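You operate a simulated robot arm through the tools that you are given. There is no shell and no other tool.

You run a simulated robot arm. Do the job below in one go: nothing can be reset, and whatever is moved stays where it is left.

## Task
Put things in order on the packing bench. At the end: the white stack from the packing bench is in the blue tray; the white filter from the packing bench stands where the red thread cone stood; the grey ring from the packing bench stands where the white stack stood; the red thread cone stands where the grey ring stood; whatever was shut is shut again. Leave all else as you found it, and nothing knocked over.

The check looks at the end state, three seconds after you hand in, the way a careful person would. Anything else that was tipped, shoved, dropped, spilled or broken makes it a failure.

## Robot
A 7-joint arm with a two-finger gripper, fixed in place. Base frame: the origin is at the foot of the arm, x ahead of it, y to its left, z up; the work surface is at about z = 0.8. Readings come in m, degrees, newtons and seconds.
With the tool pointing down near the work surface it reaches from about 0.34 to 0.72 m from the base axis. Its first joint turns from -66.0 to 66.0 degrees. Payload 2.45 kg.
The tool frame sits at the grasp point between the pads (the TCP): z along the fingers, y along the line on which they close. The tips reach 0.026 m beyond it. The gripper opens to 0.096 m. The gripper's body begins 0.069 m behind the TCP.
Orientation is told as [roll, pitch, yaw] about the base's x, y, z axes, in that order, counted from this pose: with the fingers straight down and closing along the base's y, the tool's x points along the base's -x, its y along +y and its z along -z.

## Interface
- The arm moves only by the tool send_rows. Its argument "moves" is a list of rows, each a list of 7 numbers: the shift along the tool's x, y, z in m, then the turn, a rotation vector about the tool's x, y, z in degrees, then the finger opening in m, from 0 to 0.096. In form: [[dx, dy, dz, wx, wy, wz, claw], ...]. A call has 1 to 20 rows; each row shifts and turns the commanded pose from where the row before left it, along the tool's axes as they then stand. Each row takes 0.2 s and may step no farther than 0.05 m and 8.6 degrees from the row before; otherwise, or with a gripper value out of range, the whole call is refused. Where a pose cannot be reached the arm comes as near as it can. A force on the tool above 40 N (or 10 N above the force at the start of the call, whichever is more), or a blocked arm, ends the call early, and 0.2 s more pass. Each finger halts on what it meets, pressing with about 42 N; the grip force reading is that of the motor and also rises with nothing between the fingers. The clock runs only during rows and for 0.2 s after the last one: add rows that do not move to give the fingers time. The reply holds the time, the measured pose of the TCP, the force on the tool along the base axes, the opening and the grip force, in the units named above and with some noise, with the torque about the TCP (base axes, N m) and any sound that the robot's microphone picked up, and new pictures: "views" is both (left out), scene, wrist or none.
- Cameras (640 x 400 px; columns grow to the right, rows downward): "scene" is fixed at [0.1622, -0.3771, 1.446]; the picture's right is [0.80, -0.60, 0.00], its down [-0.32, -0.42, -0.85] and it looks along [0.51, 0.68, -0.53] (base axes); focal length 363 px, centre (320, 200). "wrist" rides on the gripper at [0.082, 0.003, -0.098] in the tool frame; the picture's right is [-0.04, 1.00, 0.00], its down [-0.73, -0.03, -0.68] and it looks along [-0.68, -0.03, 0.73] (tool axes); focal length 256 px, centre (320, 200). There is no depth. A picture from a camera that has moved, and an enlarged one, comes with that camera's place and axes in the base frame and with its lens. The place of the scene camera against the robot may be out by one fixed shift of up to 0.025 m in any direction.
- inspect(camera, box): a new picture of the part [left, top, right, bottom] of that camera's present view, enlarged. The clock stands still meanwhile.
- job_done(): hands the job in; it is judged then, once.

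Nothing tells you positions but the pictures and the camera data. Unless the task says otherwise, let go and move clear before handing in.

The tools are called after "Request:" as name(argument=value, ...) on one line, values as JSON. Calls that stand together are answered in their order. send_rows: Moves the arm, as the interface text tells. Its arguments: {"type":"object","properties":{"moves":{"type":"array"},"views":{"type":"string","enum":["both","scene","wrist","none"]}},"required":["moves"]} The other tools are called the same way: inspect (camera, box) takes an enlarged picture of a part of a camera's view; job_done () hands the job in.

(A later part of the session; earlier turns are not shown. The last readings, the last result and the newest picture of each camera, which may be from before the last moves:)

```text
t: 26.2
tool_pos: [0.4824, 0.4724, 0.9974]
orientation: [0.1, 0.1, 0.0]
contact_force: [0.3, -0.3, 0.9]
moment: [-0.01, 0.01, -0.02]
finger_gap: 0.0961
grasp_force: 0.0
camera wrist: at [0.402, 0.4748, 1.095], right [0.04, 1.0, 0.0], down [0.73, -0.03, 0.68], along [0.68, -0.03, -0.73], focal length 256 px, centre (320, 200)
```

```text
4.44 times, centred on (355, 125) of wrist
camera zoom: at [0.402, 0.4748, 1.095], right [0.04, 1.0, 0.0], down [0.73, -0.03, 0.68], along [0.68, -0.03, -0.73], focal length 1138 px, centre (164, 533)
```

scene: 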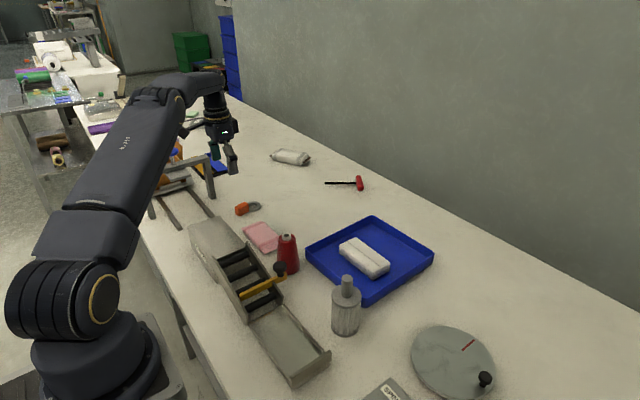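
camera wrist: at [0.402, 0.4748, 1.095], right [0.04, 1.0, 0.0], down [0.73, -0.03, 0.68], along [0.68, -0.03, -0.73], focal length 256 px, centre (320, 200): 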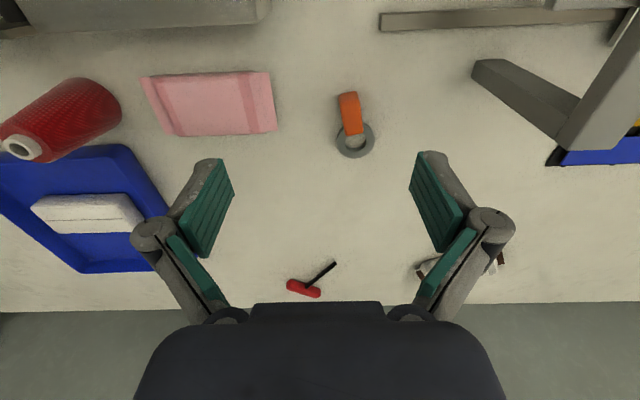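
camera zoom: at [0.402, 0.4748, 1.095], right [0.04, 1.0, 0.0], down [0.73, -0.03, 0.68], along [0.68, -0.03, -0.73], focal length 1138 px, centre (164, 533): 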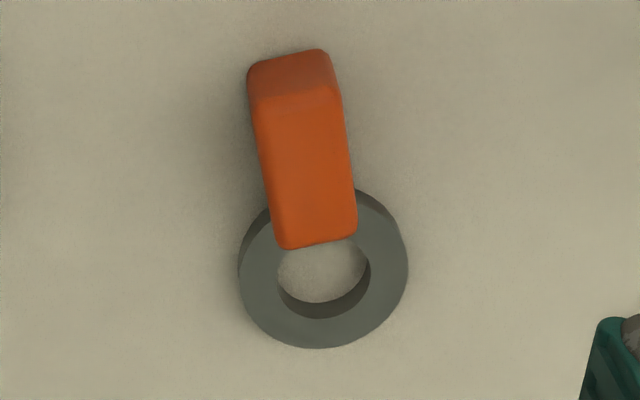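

The ring and block are clearly one rigid piece: ring centre about (0.567, 0.511), with the orange block from (0.51, 0.502) to (0.553, 0.509) and its axis turned about 10°. I'll grip it by the block's flat sides, so I'm turning the tool by 10° and moving above it.

Request:
send_rows(moves=[[0, 0, 0, 0, 0, -5, 0.096], [0, 0, 0, 0, 0, -5, 0.08], [-0.027, 0.012, 0.0, 0, 0, 0, 0.06], [-0.027, 0.012, 0.0, 0, 0, 0, 0.06], [0, 0, 0.03, 0, 0, 0, 0.06], [0, 0, 0.03, 0, 0, 0, 0.06], [0, 0, 0, 0, 0, 0, 0.06], [0, 0, 0, 0, 0, 0, 0.06]])

```text
t: 28.0
tool_pos: [0.4996, 0.4785, 0.9349]
orientation: [0.0, -0.1, 10.0]
contact_force: [0.1, -0.4, -0.3]
moment: [0.02, 0.0, -0.02]
finger_gap: 0.0598
grasp_force: 0.0
out of reach, approached as far as the arm can: row 3, 4
camera wrist: at [0.4188, 0.4671, 1.0319], right [-0.13, 0.99, 0.0], down [0.73, 0.1, 0.68], along [0.67, 0.09, -0.73], focal length 256 px, centre (320, 200)
```

scene: 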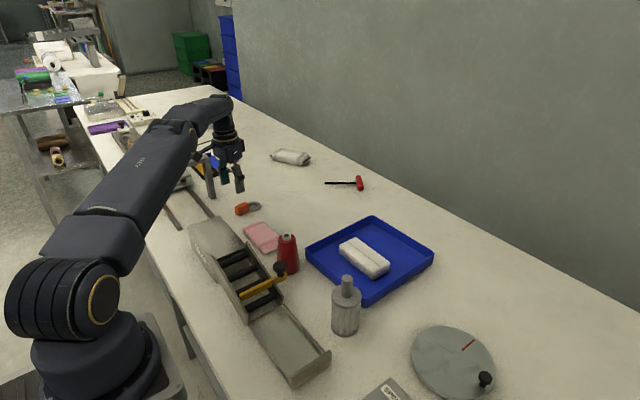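
wrist: 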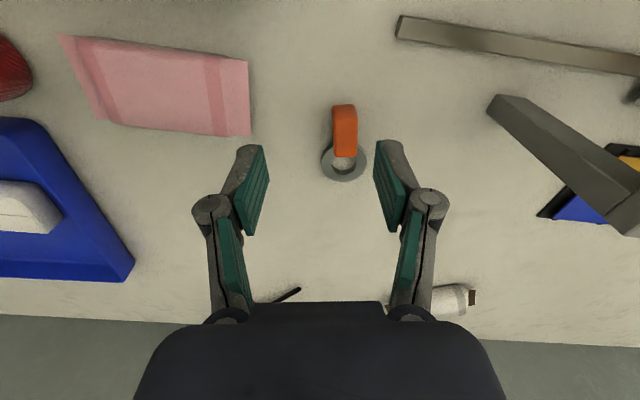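

At pitch 0 the arm is at its reach limit here. I'll tilt the tool outward by 15° (tips away from the base), then move on toward the block at a safe height.

Request:
send_rows(moves=[[0, 0, 0, 0, -7.5, 0, 0.06], [0, 0, 0, 0, -7.5, 0, 0.06], [-0.01715, 0.0103, 0.0046, 0, 0, 0, 0.06], [-0.01715, 0.0103, 0.0046, 0, 0, 0, 0.06], [0, 0, 0, 0, 0, 0, 0.06], [0, 0, 0, 0, 0, 0, 0.06]])

```text
t: 29.4
tool_pos: [0.5305, 0.5054, 0.936]
orientation: [0.0, -15.0, 10.0]
contact_force: [-0.1, -0.2, -0.7]
moment: [-0.02, -0.01, 0.02]
finger_gap: 0.0598
grasp_force: 0.1
camera wrist: at [0.4274, 0.4892, 1.0081], right [-0.14, 0.99, 0.01], down [0.53, 0.06, 0.85], along [0.84, 0.12, -0.53], focal length 256 px, centre (320, 200)
```

scene: 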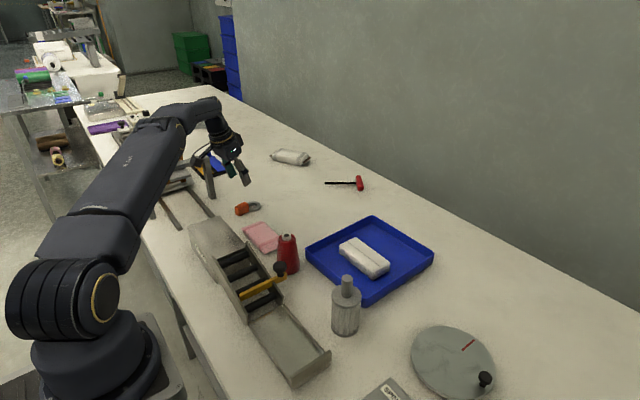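
wrist: 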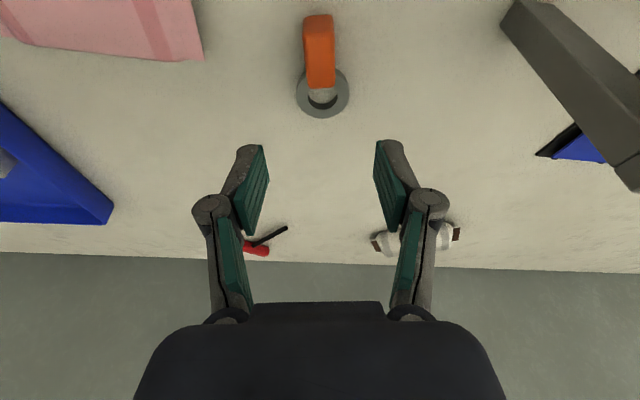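

Reached with the tilt. The block is centred under the fingers, so I'll back off 5 mm along the axis to keep clear of the ring's rim and descend partway.

Request:
send_rows(moves=[[0.0152, 0, 0.0353, 0, 0, 0, 0.06], [0.0098, 0, 0.0367, 0, 0, 0, 0.06], [0, 0, 0, 0, 0, 0, 0.06], [0, 0, 0, 0, 0, 0, 0.06]])

```text
t: 30.4
tool_pos: [0.5235, 0.5029, 0.8599]
orientation: [0.0, -15.1, 10.0]
contact_force: [-0.8, 0.1, 0.8]
moment: [0.0, 0.0, -0.03]
finger_gap: 0.0598
grasp_force: 0.1
camera wrist: at [0.4207, 0.4877, 0.9326], right [-0.14, 0.99, 0.01], down [0.53, 0.06, 0.85], along [0.84, 0.12, -0.53], focal length 256 px, centre (320, 200)
```

scene: 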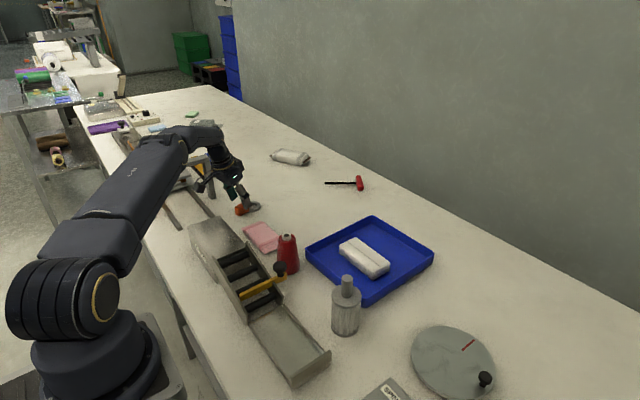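
wrist: 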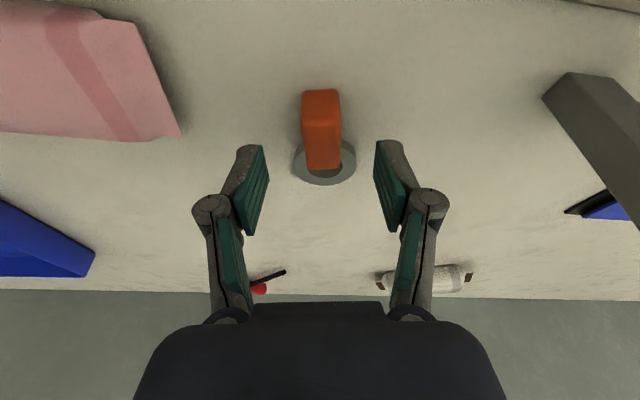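

Request:
send_rows(moves=[[0.0044, 0, 0.0164, 0, 0, 0, 0.06], [0.0026, 0, 0.0097, 0, 0, 0, 0.06], [0, 0, 0, 0, 0, 0, 0.06]])

Request:
inspect(camera="wrist", box=[230, 80, 410, 260])

Request:
inspect(camera="scene", box=[200, 150, 280, 230])

```text
t: 31.2
tool_pos: [0.5246, 0.5023, 0.8319]
orientation: [0.0, -15.0, 10.0]
contact_force: [-0.2, -0.3, -0.6]
moment: [-0.01, -0.02, 0.0]
finger_gap: 0.0601
grasp_force: 0.1
camera wrist: at [0.4218, 0.488, 0.9049], right [-0.14, 0.99, 0.01], down [0.53, 0.06, 0.85], along [0.84, 0.12, -0.53], focal length 256 px, centre (320, 200)
```

scene: 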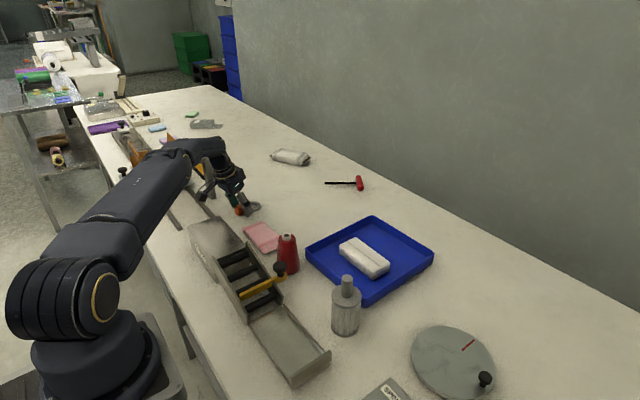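
wrist: 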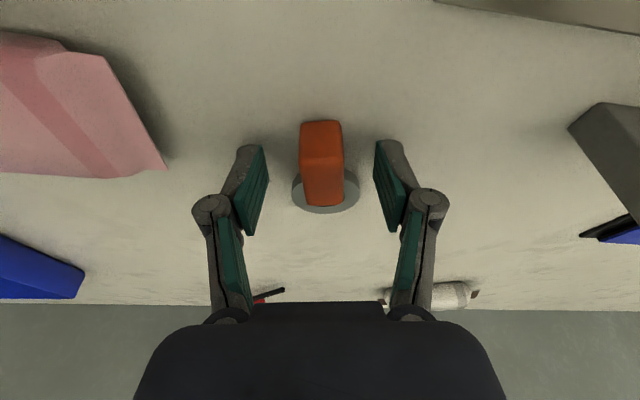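

```text
2.22 times, centred on (320, 170) of wrist
camera zoom: at [0.4218, 0.488, 0.9049], right [-0.14, 0.99, 0.01], down [0.53, 0.06, 0.85], along [0.84, 0.12, -0.53], focal length 569 px, centre (320, 267)
```

zoom: 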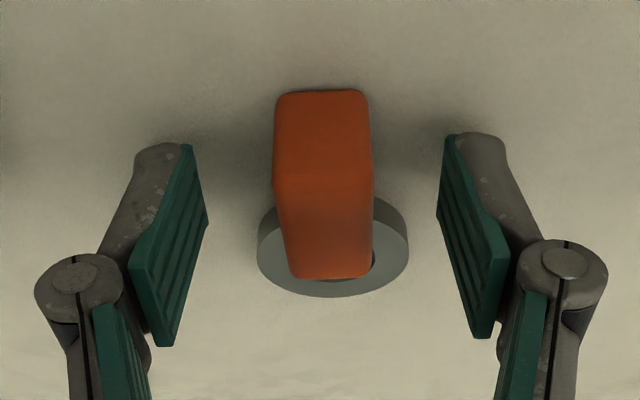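

```text
5.00 times, centred on (240, 190) of scene
camera zoom: at [0.1622, -0.3771, 1.446], right [0.8, -0.6, 0.0], down [-0.32, -0.42, -0.85], along [0.51, 0.68, -0.53], focal length 1817 px, centre (720, 250)
```

zoom: 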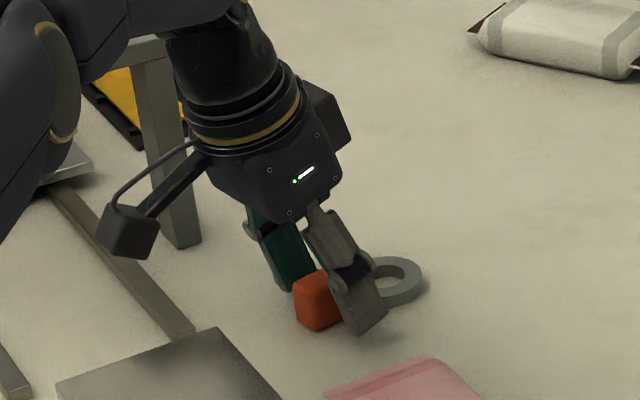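

The fingers straddle the block well. I'll back off another 6 mm so the tips can't touch the ring's rim, then close.

Request:
send_rows(moves=[[0.0058, 0, -0.0016, 0, 0, 0, 0.06], [0, 0, 0, 0, 0, 0, 0.04], [0, 0, 0, 0, 0, 0, 0.03], [0, 0, 0, 0, 0, 0, 0.014], [0, 0, 0, 0, 0, 0, 0.014], [0, 0, 0, 0, 0, 0, 0.014]], views="wrist")

```text
t: 32.6
tool_pos: [0.5189, 0.5023, 0.8334]
orientation: [0.0, -15.0, 10.0]
contact_force: [0.2, 0.6, 1.3]
moment: [0.08, -0.02, 0.02]
finger_gap: 0.0211
grasp_force: 41.9
camera wrist: at [0.4158, 0.4872, 0.9055], right [-0.14, 0.99, 0.01], down [0.53, 0.06, 0.85], along [0.84, 0.12, -0.53], focal length 256 px, centre (320, 200)
```

wrist: 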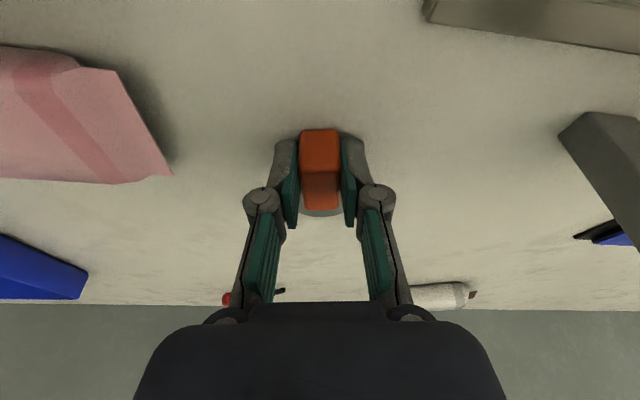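

Gripped the block at 0.021 m. I'll lift vertically and check.

Request:
send_rows(moves=[[-0.0026, 0, -0.0097, 0, 0, 0, 0.014], [-0.0052, 0, -0.0193, 0, 0, 0, 0.014], [-0.0078, 0, -0.029, 0, 0, 0, 0.014], [-0.0078, 0, -0.029, 0, 0, 0, 0.014], [-0.0026, 0, -0.0097, 0, 0, 0, 0.014], [0, 0, 0, 0, 0, 0, 0.014]])

```text
t: 34.0
tool_pos: [0.5183, 0.5027, 0.9343]
orientation: [0.1, -15.1, 9.9]
contact_force: [-0.5, -0.3, -1.4]
moment: [-0.01, -0.01, -0.01]
finger_gap: 0.0211
grasp_force: 41.7
camera wrist: at [0.4155, 0.4875, 1.0069], right [-0.14, 0.99, 0.01], down [0.53, 0.06, 0.85], along [0.84, 0.12, -0.53], focal length 256 px, centre (320, 200)
```

scene: 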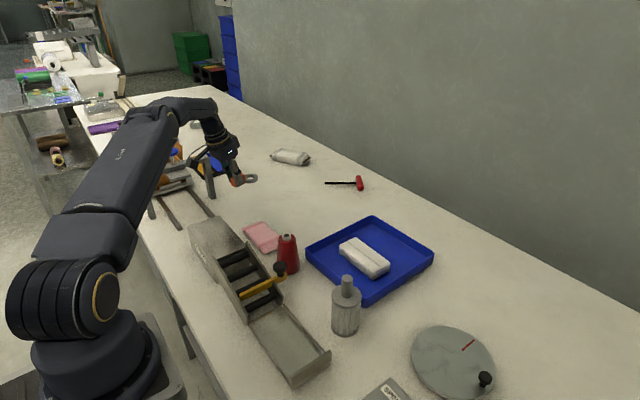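
wrist: 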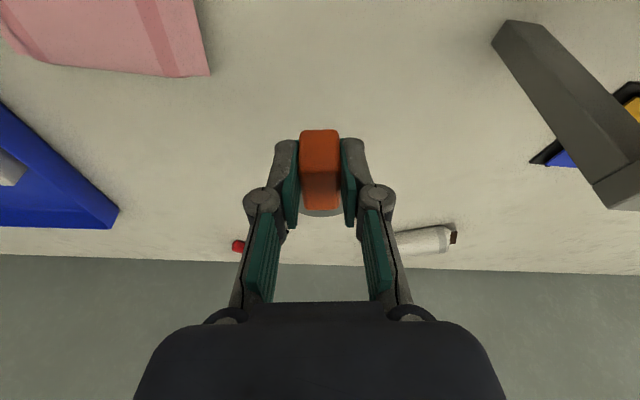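

The block and ring came up together, so it is one piece, and the spot is empty. I'll carry it over to where the stack stood.

Request:
send_rows(moves=[[-0.0054, -0.04175, 0.00145, 0, 0, 0, 0.014], [-0.0054, -0.04175, 0.00145, 0, 0, 0, 0.014], [-0.0054, -0.04175, 0.00145, 0, 0, 0, 0.014], [-0.0054, -0.04175, 0.00145, 0, 0, 0, 0.014], [0, 0, 0, 0, 0, 0, 0.014]])

```text
t: 35.2
tool_pos: [0.569, 0.3401, 0.9347]
orientation: [0.0, -15.0, 10.0]
contact_force: [-0.6, -0.2, -0.1]
moment: [-0.01, 0.02, 0.01]
finger_gap: 0.0209
grasp_force: 41.9
camera wrist: at [0.4672, 0.3245, 1.0073], right [-0.14, 0.99, 0.01], down [0.53, 0.06, 0.85], along [0.84, 0.12, -0.53], focal length 256 px, centre (320, 200)
```

scene: 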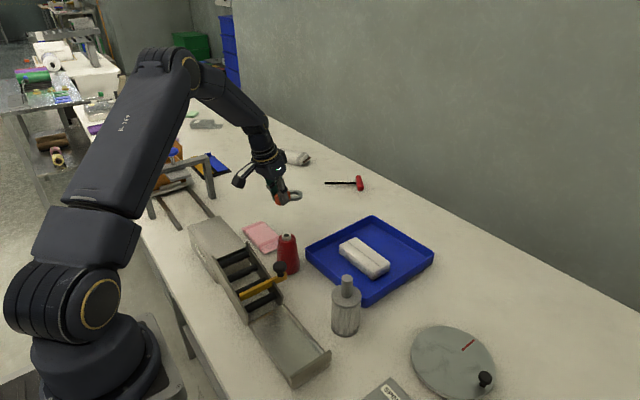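
wrist: 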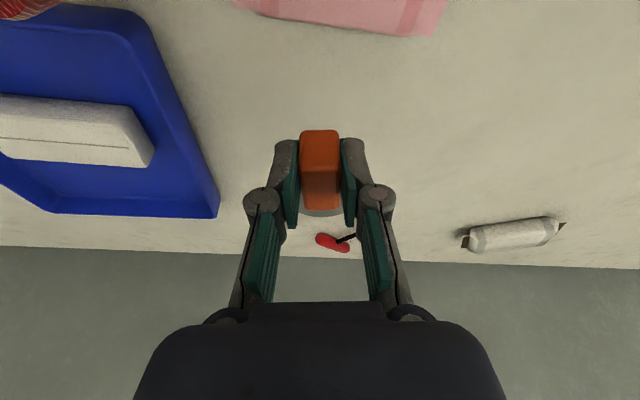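

Request:
send_rows(moves=[[0.0078, 0, 0.029, 0, 0, 0, 0.014], [0.0078, 0, 0.029, 0, 0, 0, 0.014], [0.0065, 0, 0.0242, 0, 0, 0, 0.014], [0, 0, 0, 0, 0, 0, 0.014]])

```text
t: 36.2
tool_pos: [0.568, 0.3422, 0.849]
orientation: [-0.1, -15.0, 9.9]
contact_force: [-1.0, 0.2, -1.0]
moment: [-0.01, -0.01, 0.01]
finger_gap: 0.021
grasp_force: 42.0
camera wrist: at [0.4653, 0.3261, 0.9218], right [-0.14, 0.99, 0.01], down [0.53, 0.06, 0.85], along [0.84, 0.12, -0.53], focal length 256 px, centre (320, 200)
```

scene: 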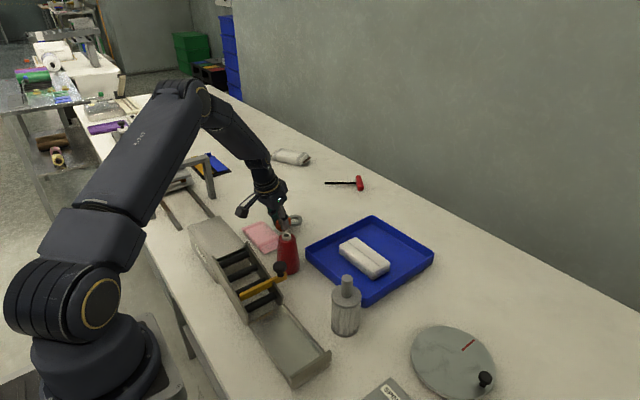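
wrist: 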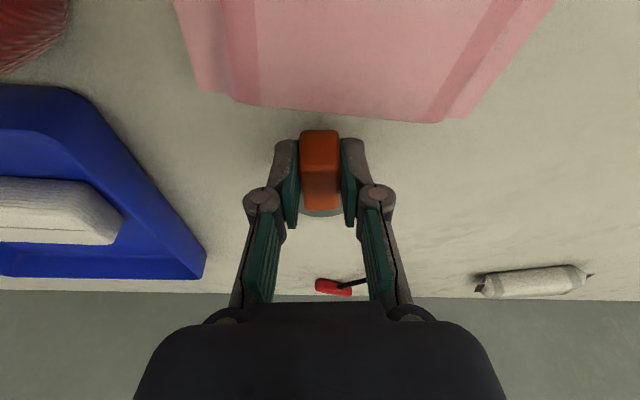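

Request:
inspect(camera="scene", box=[220, 160, 320, 240])

Request:
inspect(camera="wrist", box=[230, 80, 410, 260])

```text
5.00 times, centred on (270, 200) of scene
camera zoom: at [0.1622, -0.3771, 1.446], right [0.8, -0.6, 0.0], down [-0.32, -0.42, -0.85], along [0.51, 0.68, -0.53], focal length 1817 px, centre (570, 200)
```

zoom: 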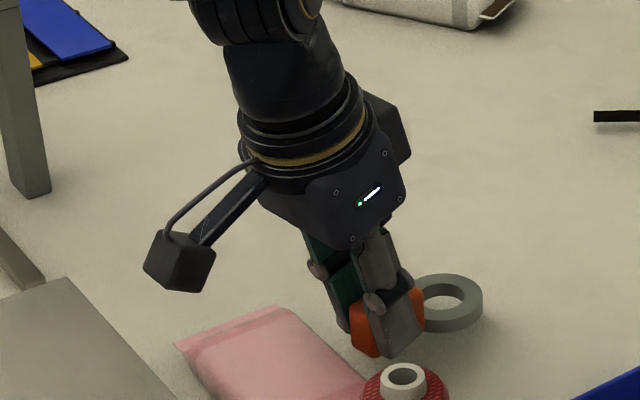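

```text
2.22 times, centred on (320, 170) of wrist
camera zoom: at [0.4653, 0.3261, 0.9218], right [-0.14, 0.99, 0.01], down [0.53, 0.06, 0.85], along [0.84, 0.12, -0.53], focal length 569 px, centre (320, 267)
```

zoom: 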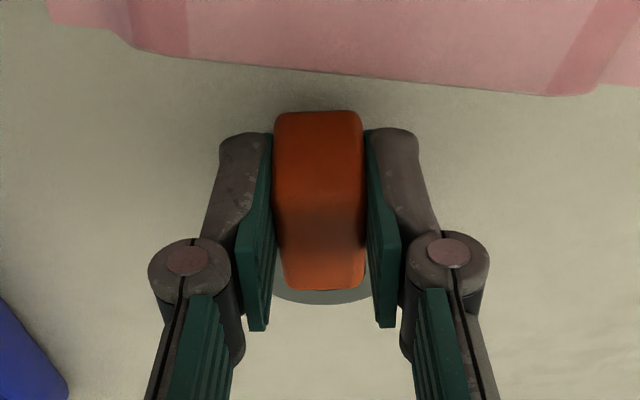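

Request:
send_rows(moves=[[0.0013, 0, 0.0048, 0, 0, 0, 0.014], [0.0013, 0, 0.0048, 0, 0, 0, 0.014], [0, 0, 0, 0, 0, 0, 0.014]], views="none")

Request:
send_rows(moves=[[0.0007, 0, 0.0024, 0, 0, 0, 0.014], [0, 0, 0, 0, 0, 0, 0.014]], views="none")

Request:
send_rows(moves=[[0.0005, 0, 0.0019, 0, 0, 0, 0.014], [0, 0, 0, 0, 0, 0, 0.014]], views="none")

```text
t: 37.0
tool_pos: [0.5686, 0.3422, 0.8397]
orientation: [0.0, -15.0, 10.0]
contact_force: [0.1, -0.1, -0.1]
moment: [-0.03, -0.02, -0.03]
finger_gap: 0.0208
grasp_force: 42.4
```

```text
t: 37.6
tool_pos: [0.5701, 0.3429, 0.8356]
orientation: [-0.1, -15.0, 10.0]
contact_force: [0.0, -0.4, -0.8]
moment: [0.02, 0.01, -0.01]
finger_gap: 0.0209
grasp_force: 41.6
```

```text
t: 38.2
tool_pos: [0.5699, 0.3429, 0.8343]
orientation: [0.1, -14.9, 10.1]
contact_force: [0.3, 0.0, -0.6]
moment: [0.01, 0.0, -0.01]
finger_gap: 0.0211
grasp_force: 41.5
```

Request:
send_rows(moves=[[0.0004, 0, 0.0014, 0, 0, 0, 0.014], [0, 0, 0, 0, 0, 0, 0.014]], views="none")

Request:
send_rows(moves=[[0.0002, 0, 0.0008, 0, 0, 0, 0.014], [0, 0, 0, 0, 0, 0, 0.014]], views="wrist")

```text
t: 38.8
tool_pos: [0.5702, 0.3419, 0.832]
orientation: [0.0, -15.0, 10.0]
contact_force: [-0.3, -1.1, 3.6]
moment: [0.04, -0.04, -0.04]
finger_gap: 0.0211
grasp_force: 41.9
```

```text
t: 39.4
tool_pos: [0.5713, 0.3428, 0.8322]
orientation: [0.0, -15.1, 9.9]
contact_force: [-3.3, -2.7, 12.8]
moment: [-0.04, 0.03, -0.02]
finger_gap: 0.0211
grasp_force: 42.1
camera wrist: at [0.4676, 0.3269, 0.9053], right [-0.14, 0.99, 0.01], down [0.53, 0.06, 0.85], along [0.84, 0.12, -0.53], focal length 256 px, centre (320, 200)
```

wrist: 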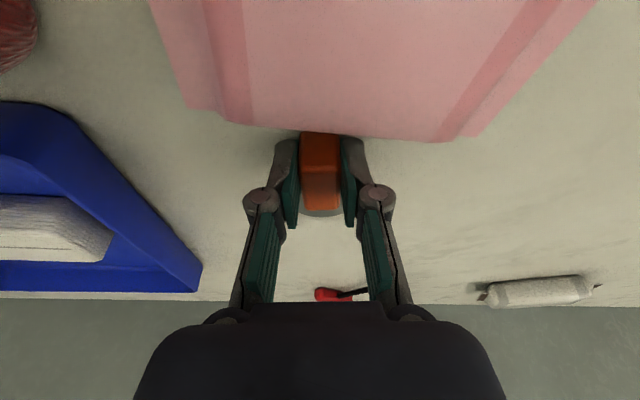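

The ring piece is down (about 13 N) and a centimetre clear of the pink packet. I'll open a little and rise vertically.

Request:
send_rows(moves=[[0, 0, 0, 0, 0, 0, 0.024], [0, 0, 0, 0, 0, 0, 0.03], [0, 0, 0, 0, 0, 0, 0.036], [0, 0, 0, 0, 0, 0, 0.036], [-0.0039, 0, -0.0145, 0, 0, 0, 0.036], [-0.0078, 0, -0.029, 0, 0, 0, 0.036], [-0.0104, 0, -0.0386, 0, 0, 0, 0.036], [-0.0104, 0, -0.0386, 0, 0, 0, 0.036], [0, 0, 0, 0, 0, 0, 0.06]])

```text
t: 41.4
tool_pos: [0.5689, 0.3442, 0.9565]
orientation: [0.1, -15.0, 10.0]
contact_force: [-0.7, 0.7, 0.1]
moment: [-0.01, 0.0, 0.0]
finger_gap: 0.0604
grasp_force: 0.0
camera wrist: at [0.4664, 0.329, 1.0291], right [-0.14, 0.99, 0.01], down [0.53, 0.06, 0.85], along [0.84, 0.12, -0.53], focal length 256 px, centre (320, 200)
```

scene: 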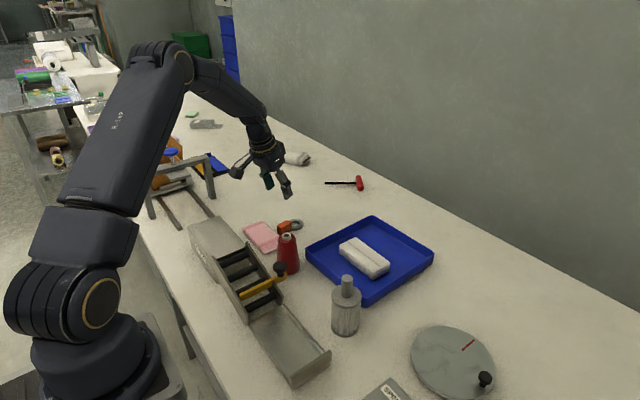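
wrist: 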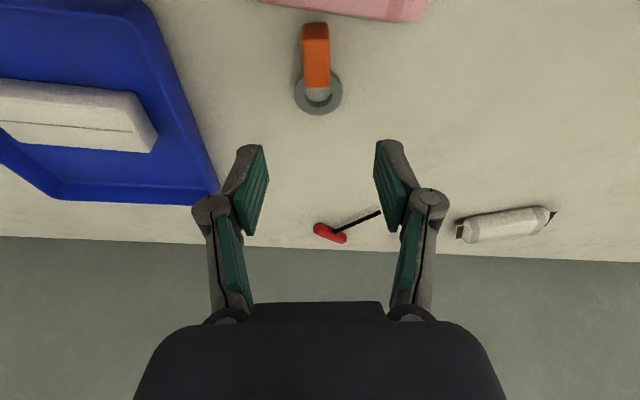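

The ring piece now sits where the stack was, with nothing disturbed. Before taking the cone, I'll test empty-handed whether the tilted tool can reach the ring's old spot (about 0.555, 0.509) at cone-holding height.

Request:
send_rows(moves=[[-0.00375, 0.0413, 0.001, 0, 0, 0, 0.08], [-0.00375, 0.0413, 0.001, 0, 0, 0, 0.08], [-0.00375, 0.0413, 0.001, 0, 0, 0, 0.08], [-0.00375, 0.0413, 0.001, 0, 0, 0, 0.08], [0.0065, 0, 0.0242, 0, 0, 0, 0.08], [0.0065, 0, 0.0242, 0, 0, 0, 0.08], [0, 0, 0, 0, 0, 0, 0.08]], views="wrist")

```text
t: 43.0
tool_pos: [0.5476, 0.4979, 0.9044]
orientation: [-0.1, -14.9, 10.0]
contact_force: [1.0, -0.4, -1.0]
moment: [0.0, -0.01, 0.03]
finger_gap: 0.0799
grasp_force: 0.1
out of reach, approached as far as the arm can: row 4
camera wrist: at [0.4454, 0.4832, 0.9777], right [-0.14, 0.99, 0.01], down [0.53, 0.06, 0.85], along [0.84, 0.12, -0.53], focal length 256 px, centre (320, 200)
```

wrist: 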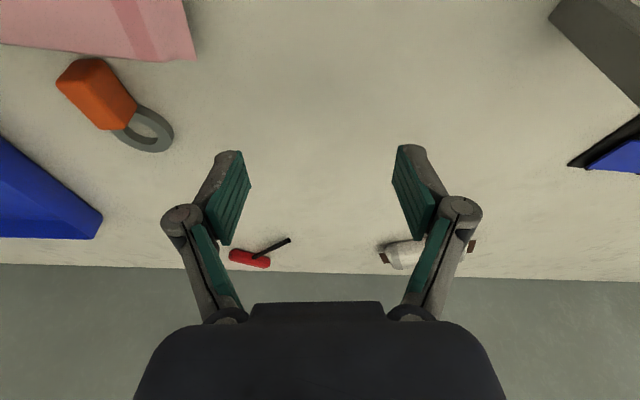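

Request:
send_rows(moves=[[-0.0099, 0.0094, 0.0026, 0, 0, 0, 0.08], [0, 0, 0, 0, 0, 0, 0.08]], views="none")

Request:
send_rows(moves=[[0.0104, 0, 0.0386, 0, 0, 0, 0.08], [0, 0, 0, 0, 0, 0, 0.08]], views="wrist")

```text
t: 43.6
tool_pos: [0.5488, 0.5005, 0.9054]
orientation: [-0.1, -15.1, 10.0]
contact_force: [-0.4, 0.6, -1.0]
moment: [0.02, 0.01, 0.0]
finger_gap: 0.08
grasp_force: 0.0
out of reach, approached as far as the arm can: row 1
```

```text
t: 44.2
tool_pos: [0.5484, 0.4975, 0.8649]
orientation: [-0.1, -14.9, 10.0]
contact_force: [0.0, 0.8, 0.3]
moment: [0.0, 0.03, 0.01]
finger_gap: 0.08
grasp_force: 0.1
camera wrist: at [0.4445, 0.4823, 0.938], right [-0.14, 0.99, 0.01], down [0.53, 0.06, 0.85], along [0.84, 0.12, -0.53], focal length 256 px, centre (320, 200)
```

wrist: 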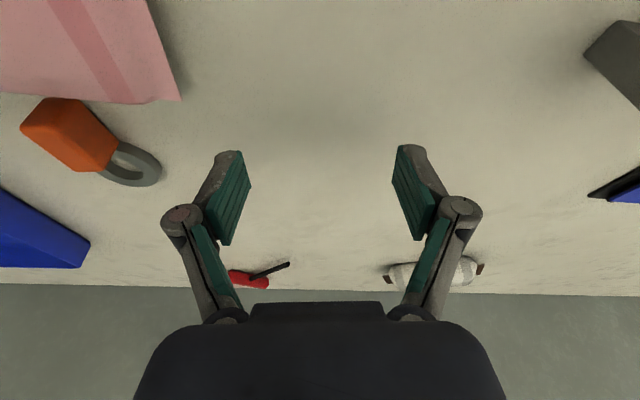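

With 15° tilt the limit is about r = 0.741, slightly short of the needed 0.755. I'll test with more tilt (20°) and the tool turned nearer to the radial direction.

Request:
send_rows(moves=[[-1.812, 0, 0, 0, 0, 0, 0.08]], views="none")

```text
refused: -1.812 is not a number from -1.5 to 1.5
```

That row had its turn values in the wrong columns and was refused, so nothing moved. I'm sending it again with the turn in the right place.

Request:
send_rows(moves=[[0, 0, 0, -1.812, 0, -6.762, 0.08], [0, 0, 0, -1.812, 0, -6.762, 0.08], [0, 0, 0, -1.812, 0, -6.762, 0.08], [0, 0, 0, -1.812, 0, -6.762, 0.08], [0, 0, 0, 0, -5, 0, 0.08], [-0.012, 0.0034, 0.0044, 0, 0, 0, 0.08], [0, 0, 0, 0, 0, 0, 0.08]])

```text
t: 45.8
tool_pos: [0.5572, 0.5081, 0.8656]
orientation: [0.1, -19.9, 38.0]
contact_force: [-0.3, -0.1, 0.5]
moment: [-0.03, -0.03, -0.01]
finger_gap: 0.0803
grasp_force: 0.1
camera wrist: at [0.4682, 0.4432, 0.9289], right [-0.59, 0.81, 0.01], down [0.38, 0.26, 0.89], along [0.72, 0.53, -0.46], focal length 256 px, centre (320, 200)
```

scene: 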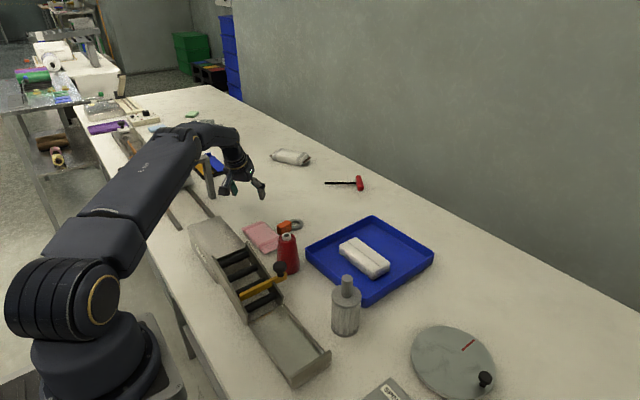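
wrist: 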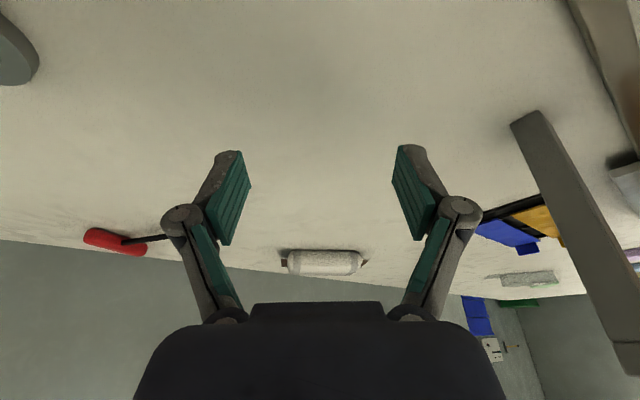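

Reached the target with 20° tilt and yaw 38. I'll check that it's also reachable from above, since the cone has to come straight down.

Request:
send_rows(moves=[[-0.0137, 0, -0.0376, 0, 0, 0, 0.08], [0, 0, 0, 0, 0, 0, 0.08]], views="none")

Request:
send_rows(moves=[[-0.0137, 0, -0.0376, 0, 0, 0, 0.08], [0, 0, 0, 0, 0, 0, 0.08]], views="none")

```text
t: 46.4
tool_pos: [0.5566, 0.5093, 0.9049]
orientation: [0.0, -19.9, 38.0]
contact_force: [0.1, 0.0, -0.6]
moment: [-0.02, 0.01, -0.04]
finger_gap: 0.0799
grasp_force: 0.0
```

```text
t: 47.0
tool_pos: [0.5569, 0.5113, 0.945]
orientation: [0.1, -19.9, 38.1]
contact_force: [1.0, 0.0, -0.1]
moment: [-0.01, -0.02, 0.01]
finger_gap: 0.08
grasp_force: 0.0
```

Good: the spot is reachable from above as well. Now I'll pull back inward and higher and swing the tilted tool to yaw −90, so the camera hangs on the free +y side when gripping the cone.

Request:
send_rows(moves=[[0.0274, -0.0258, -0.018, 0, 0, 0, 0.09], [0.0274, -0.0258, -0.018, 0, 0, 0, 0.09], [0.0274, -0.0258, -0.018, 0, 0, 0, 0.09], [0.0274, -0.0258, -0.018, 0, 0, 0, 0.09], [0, 0, 0, 0, 0, 0, 0.09]], views="none")

Request:
send_rows(moves=[[0, 0, 0, 2.736, 0, 7.518, 0.09], [0, 0, 0, 2.736, 0, 7.518, 0.09], [0, 0, 0, 2.736, 0, 7.518, 0.09], [0, 0, 0, 2.736, 0, 7.518, 0.09], [0, 0, 0, 2.736, 0, 7.518, 0.09], [0, 0, 0, 2.736, 0, 7.518, 0.09], [0, 0, 0, 2.736, 0, 7.518, 0.09], [0, 0, 0, 2.736, 0, 7.518, 0.09], [0, 0, 0, 2.736, 0, 7.518, 0.09], [0, 0, 0, 2.736, 0, 7.518, 0.09], [0, 0, 0, 2.736, 0, 7.518, 0.09], [0, 0, 0, 2.736, 0, 7.518, 0.09], [0, 0, 0, 2.736, 0, 7.518, 0.09], [0, 0, 0, 2.736, 0, 7.518, 0.09], [0, 0, 0, 2.736, 0, 7.518, 0.09], [0, 0, 0, 2.736, 0, 7.518, 0.09], [0, 0, 0, 0, 0, 0, 0.09]])

```text
t: 48.2
tool_pos: [0.5176, 0.3491, 0.9746]
orientation: [-0.1, -20.0, 38.0]
contact_force: [0.8, 0.4, 0.1]
moment: [0.02, -0.01, 0.03]
finger_gap: 0.0899
grasp_force: 0.1
```

```text
t: 51.8
tool_pos: [0.5199, 0.3497, 0.9762]
orientation: [0.0, -20.1, -90.2]
contact_force: [0.3, -0.2, 0.5]
moment: [0.0, 0.02, 0.01]
finger_gap: 0.0902
grasp_force: 0.1
camera wrist: at [0.5242, 0.4599, 1.0393], right [1.0, -0.04, 0.01], down [-0.03, -0.46, 0.89], along [-0.03, -0.89, -0.46], focal length 256 px, centre (320, 200)
```

scene: 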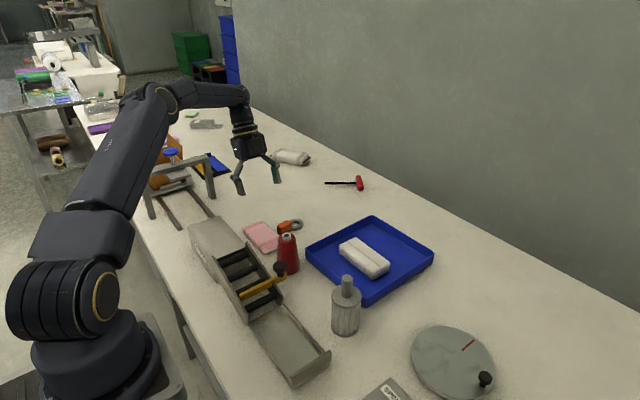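
wrist: 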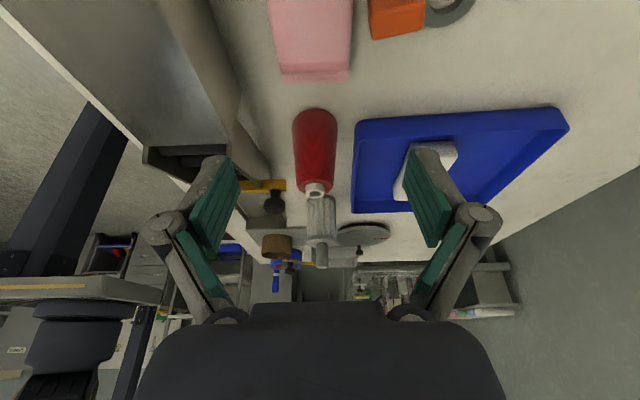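

Request:
inspect(camera="wrist", box=[250, 90, 390, 220])

Request:
inspect(camera="scene", box=[230, 200, 330, 290])

```text
3.08 times, centred on (320, 155) of wrist
camera zoom: at [0.5242, 0.4599, 1.0393], right [1.0, -0.04, 0.01], down [-0.03, -0.46, 0.89], along [-0.03, -0.89, -0.46], focal length 788 px, centre (320, 338)
```

zoom: 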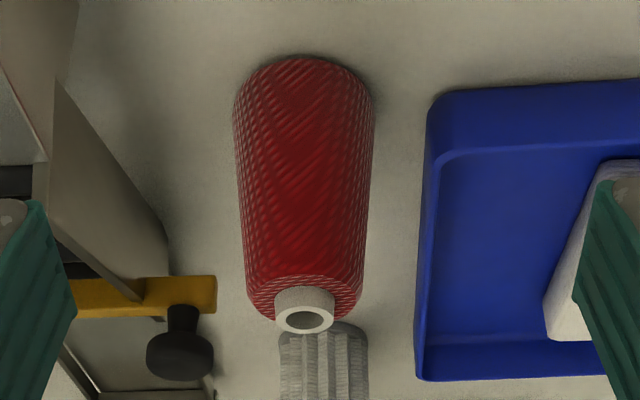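

```text
4.44 times, centred on (280, 245) of scene
camera zoom: at [0.1622, -0.3771, 1.446], right [0.8, -0.6, 0.0], down [-0.32, -0.42, -0.85], along [0.51, 0.68, -0.53], focal length 1615 px, centre (498, 0)
```

zoom: 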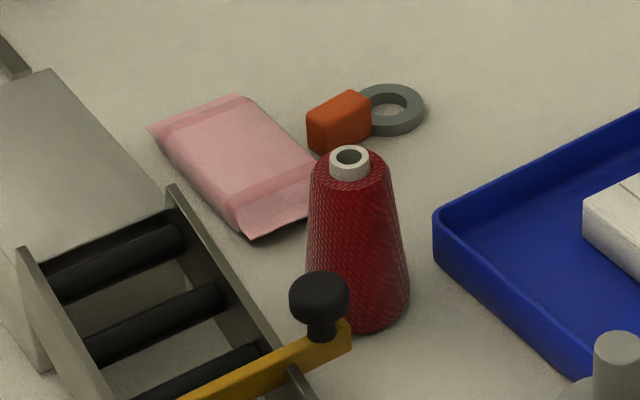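

The cone stands at about (0.5115, 0.208), top at z 0.90. I'll move above it with the fingers opened to 0.078.

Request:
send_rows(moves=[[-0.0421, -0.0027, 0.0153, 0, 0, 0, 0.078], [-0.0421, -0.0027, 0.0153, 0, 0, 0, 0.078], [-0.0421, -0.0027, 0.0153, 0, 0, 0, 0.078], [0, 0, 0, 0, 0, 0, 0.078]])

```text
t: 52.8
tool_pos: [0.513, 0.215, 0.9755]
orientation: [0.0, -19.9, -90.0]
contact_force: [0.4, -1.2, -0.6]
moment: [0.0, 0.0, 0.02]
finger_gap: 0.0778
grasp_force: 0.0
camera wrist: at [0.5168, 0.3243, 1.0386], right [1.0, -0.04, 0.01], down [-0.03, -0.46, 0.89], along [-0.03, -0.89, -0.46], focal length 256 px, centre (320, 200)
```

scene: 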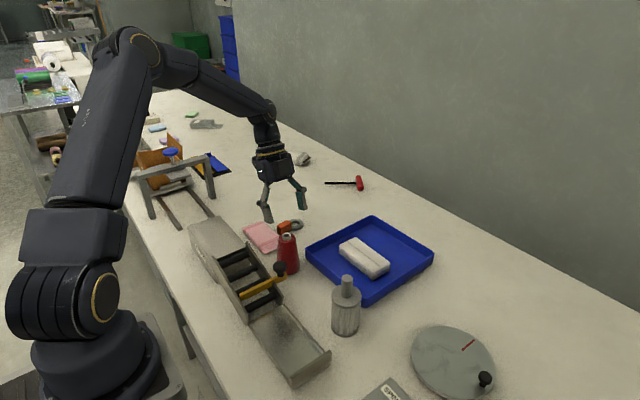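
wrist: 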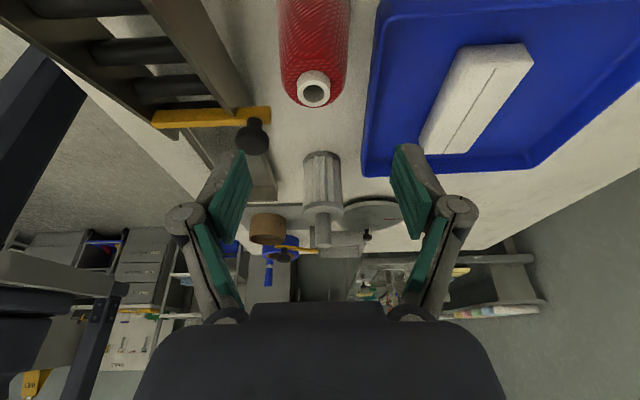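

Request:
send_rows(moves=[[0.0086, -0.0015, 0.0235, 0, 0, 0, 0.078], [0.0086, 0, 0.0235, 0, 0, 0, 0.078], [0.0034, 0, 0.0094, 0, 0, 0, 0.078], [0, 0, 0, 0, 0, 0, 0.078]])

Request:
inspect(camera="scene", box=[220, 180, 330, 290])

Request:
inspect(camera="wrist", box=[140, 60, 440, 260])

```text
t: 53.8
tool_pos: [0.5099, 0.214, 0.9149]
orientation: [0.0, -20.0, -90.1]
contact_force: [-0.5, -1.1, -0.1]
moment: [0.01, -0.04, -0.03]
finger_gap: 0.0778
grasp_force: 0.1
camera wrist: at [0.5138, 0.3246, 0.9784], right [1.0, -0.04, 0.01], down [-0.03, -0.46, 0.89], along [-0.03, -0.89, -0.46], focal length 256 px, centre (320, 200)
```

scene: 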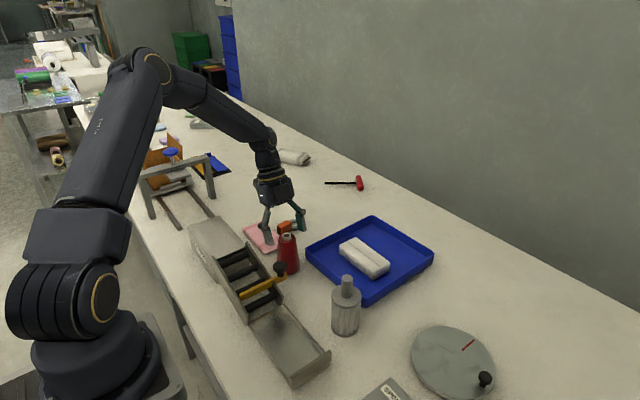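
wrist: 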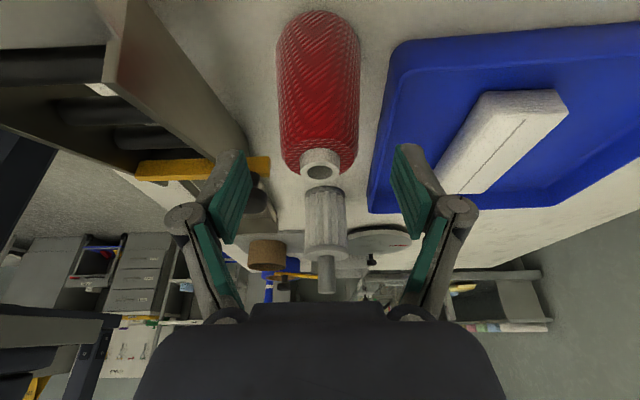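

```text
3.64 times, centred on (275, 235) of scene
camera zoom: at [0.1622, -0.3771, 1.446], right [0.8, -0.6, 0.0], down [-0.32, -0.42, -0.85], along [0.51, 0.68, -0.53], focal length 1321 px, centre (484, 73)
```

zoom: 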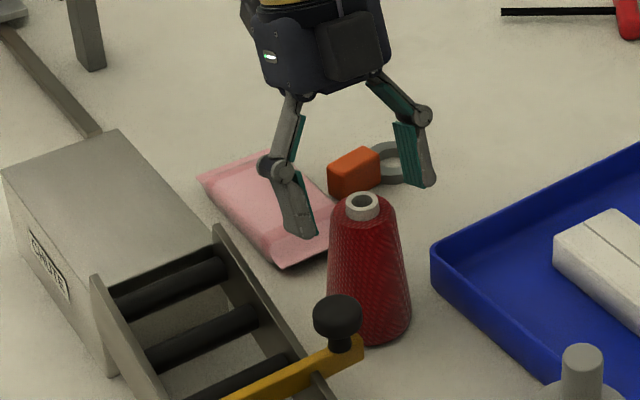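

```text
2.00 times, centred on (290, 160) of wrist
camera zoom: at [0.5138, 0.3246, 0.9784], right [1.0, -0.04, 0.01], down [-0.03, -0.46, 0.89], along [-0.03, -0.89, -0.46], focal length 512 px, centre (380, 280)
```

zoom: 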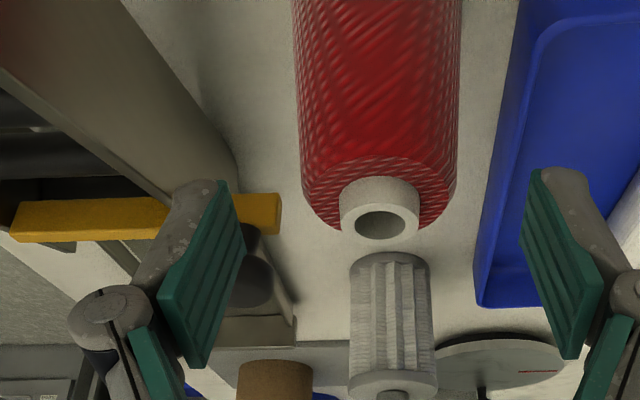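

The cone is centred between the fingers and the lever is clear of them. I'll descend to grip height and close.

Request:
send_rows(moves=[[0.0068, 0, 0.0188, 0, 0, 0, 0.078], [0.0048, 0, 0.0132, 0, 0, 0, 0.078], [0, 0, 0, 0, 0, 0, 0.078]])

```text
t: 54.6
tool_pos: [0.5102, 0.2164, 0.8812]
orientation: [0.0, -20.0, -90.1]
contact_force: [-0.1, 0.1, -0.1]
moment: [0.03, 0.01, -0.01]
finger_gap: 0.078
grasp_force: 0.0
camera wrist: at [0.5148, 0.326, 0.9447], right [1.0, -0.04, 0.01], down [-0.03, -0.46, 0.89], along [-0.03, -0.89, -0.46], focal length 256 px, centre (320, 200)
```

scene: 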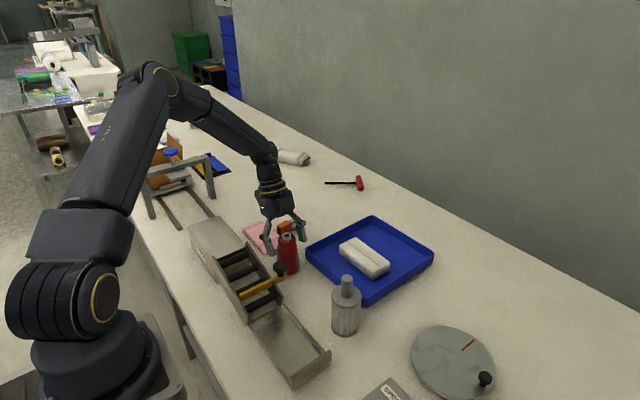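
wrist: 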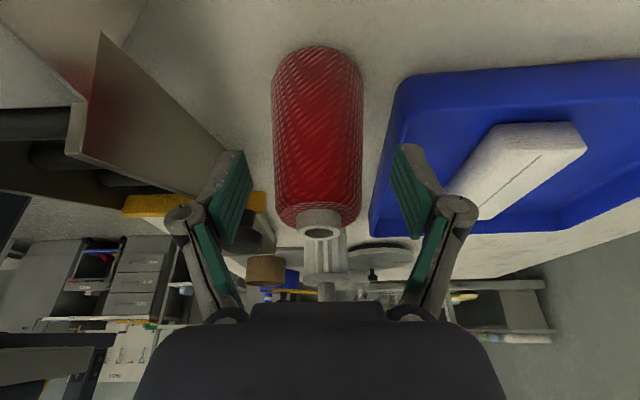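

Request:
send_rows(moves=[[0, 0, 0, 0, 0, 0, 0.065], [0, 0, 0, 0, 0, 0, 0.055], [0, 0, 0, 0, 0, 0, 0.045], [0, 0, 0, 0, 0, 0, 0.036], [0, 0, 0, 0, 0, 0, 0.036], [0, 0, 0, 0, 0, 0, 0.036]])

```text
t: 56.0
tool_pos: [0.5108, 0.2155, 0.8822]
orientation: [-0.1, -20.1, -90.1]
contact_force: [-2.4, 0.1, 4.7]
moment: [-0.06, 0.13, -0.01]
finger_gap: 0.047
grasp_force: 42.0
camera wrist: at [0.5146, 0.3261, 0.945], right [1.0, -0.04, 0.01], down [-0.03, -0.46, 0.89], along [-0.03, -0.89, -0.46], focal length 256 px, centre (320, 200)
```

scene: 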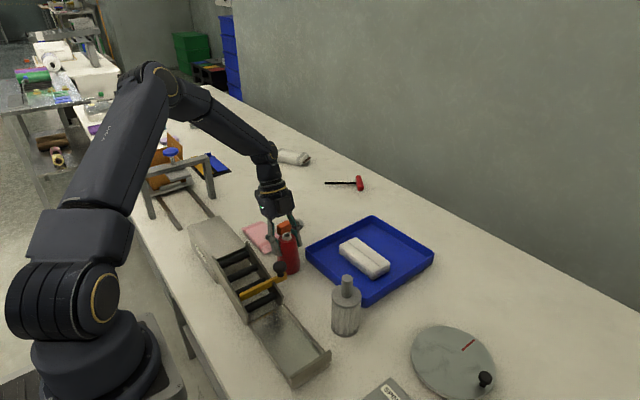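
wrist: 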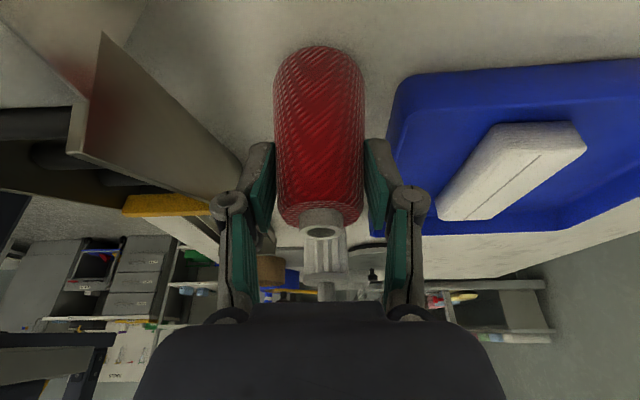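

Gripped the cone at 0.047 m. I'll lift slowly and look.

Request:
send_rows(moves=[[-0.0017, 0, -0.0047, 0, 0, 0, 0.036], [-0.0034, 0, -0.0094, 0, 0, 0, 0.036], [-0.0034, 0, -0.0094, 0, 0, 0, 0.036], [0, 0, 0, 0, 0, 0, 0.036]])

Request:
inspect(camera="scene", box=[240, 190, 340, 290])

```text
t: 57.0
tool_pos: [0.5101, 0.2162, 0.9072]
orientation: [0.0, -20.1, -90.0]
contact_force: [-0.6, 0.4, -1.6]
moment: [0.0, 0.01, 0.03]
finger_gap: 0.0472
grasp_force: 42.0
camera wrist: at [0.5141, 0.3256, 0.9699], right [1.0, -0.04, 0.01], down [-0.03, -0.46, 0.89], along [-0.03, -0.89, -0.46], focal length 256 px, centre (320, 200)
```

scene: 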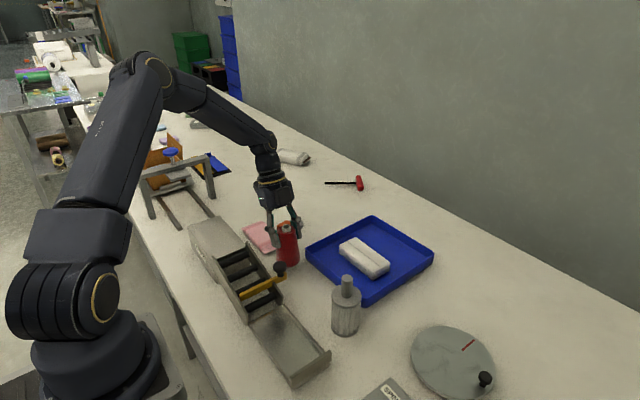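
wrist: 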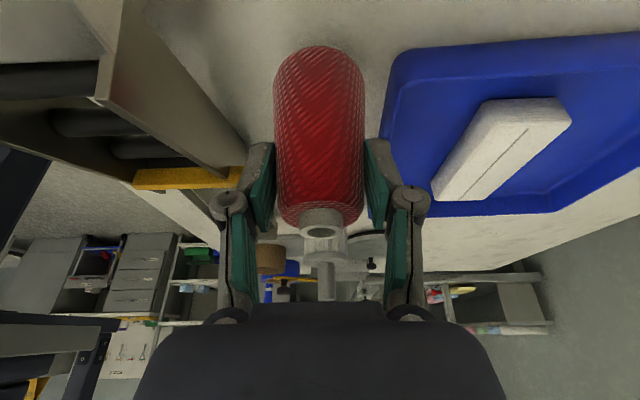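

```text
4.00 times, centred on (290, 240) of scene
camera zoom: at [0.1622, -0.3771, 1.446], right [0.8, -0.6, 0.0], down [-0.32, -0.42, -0.85], along [0.51, 0.68, -0.53], focal length 1454 px, centre (440, 40)
```

zoom: 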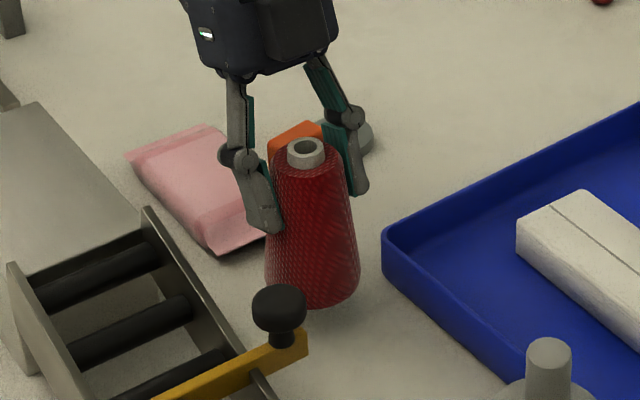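

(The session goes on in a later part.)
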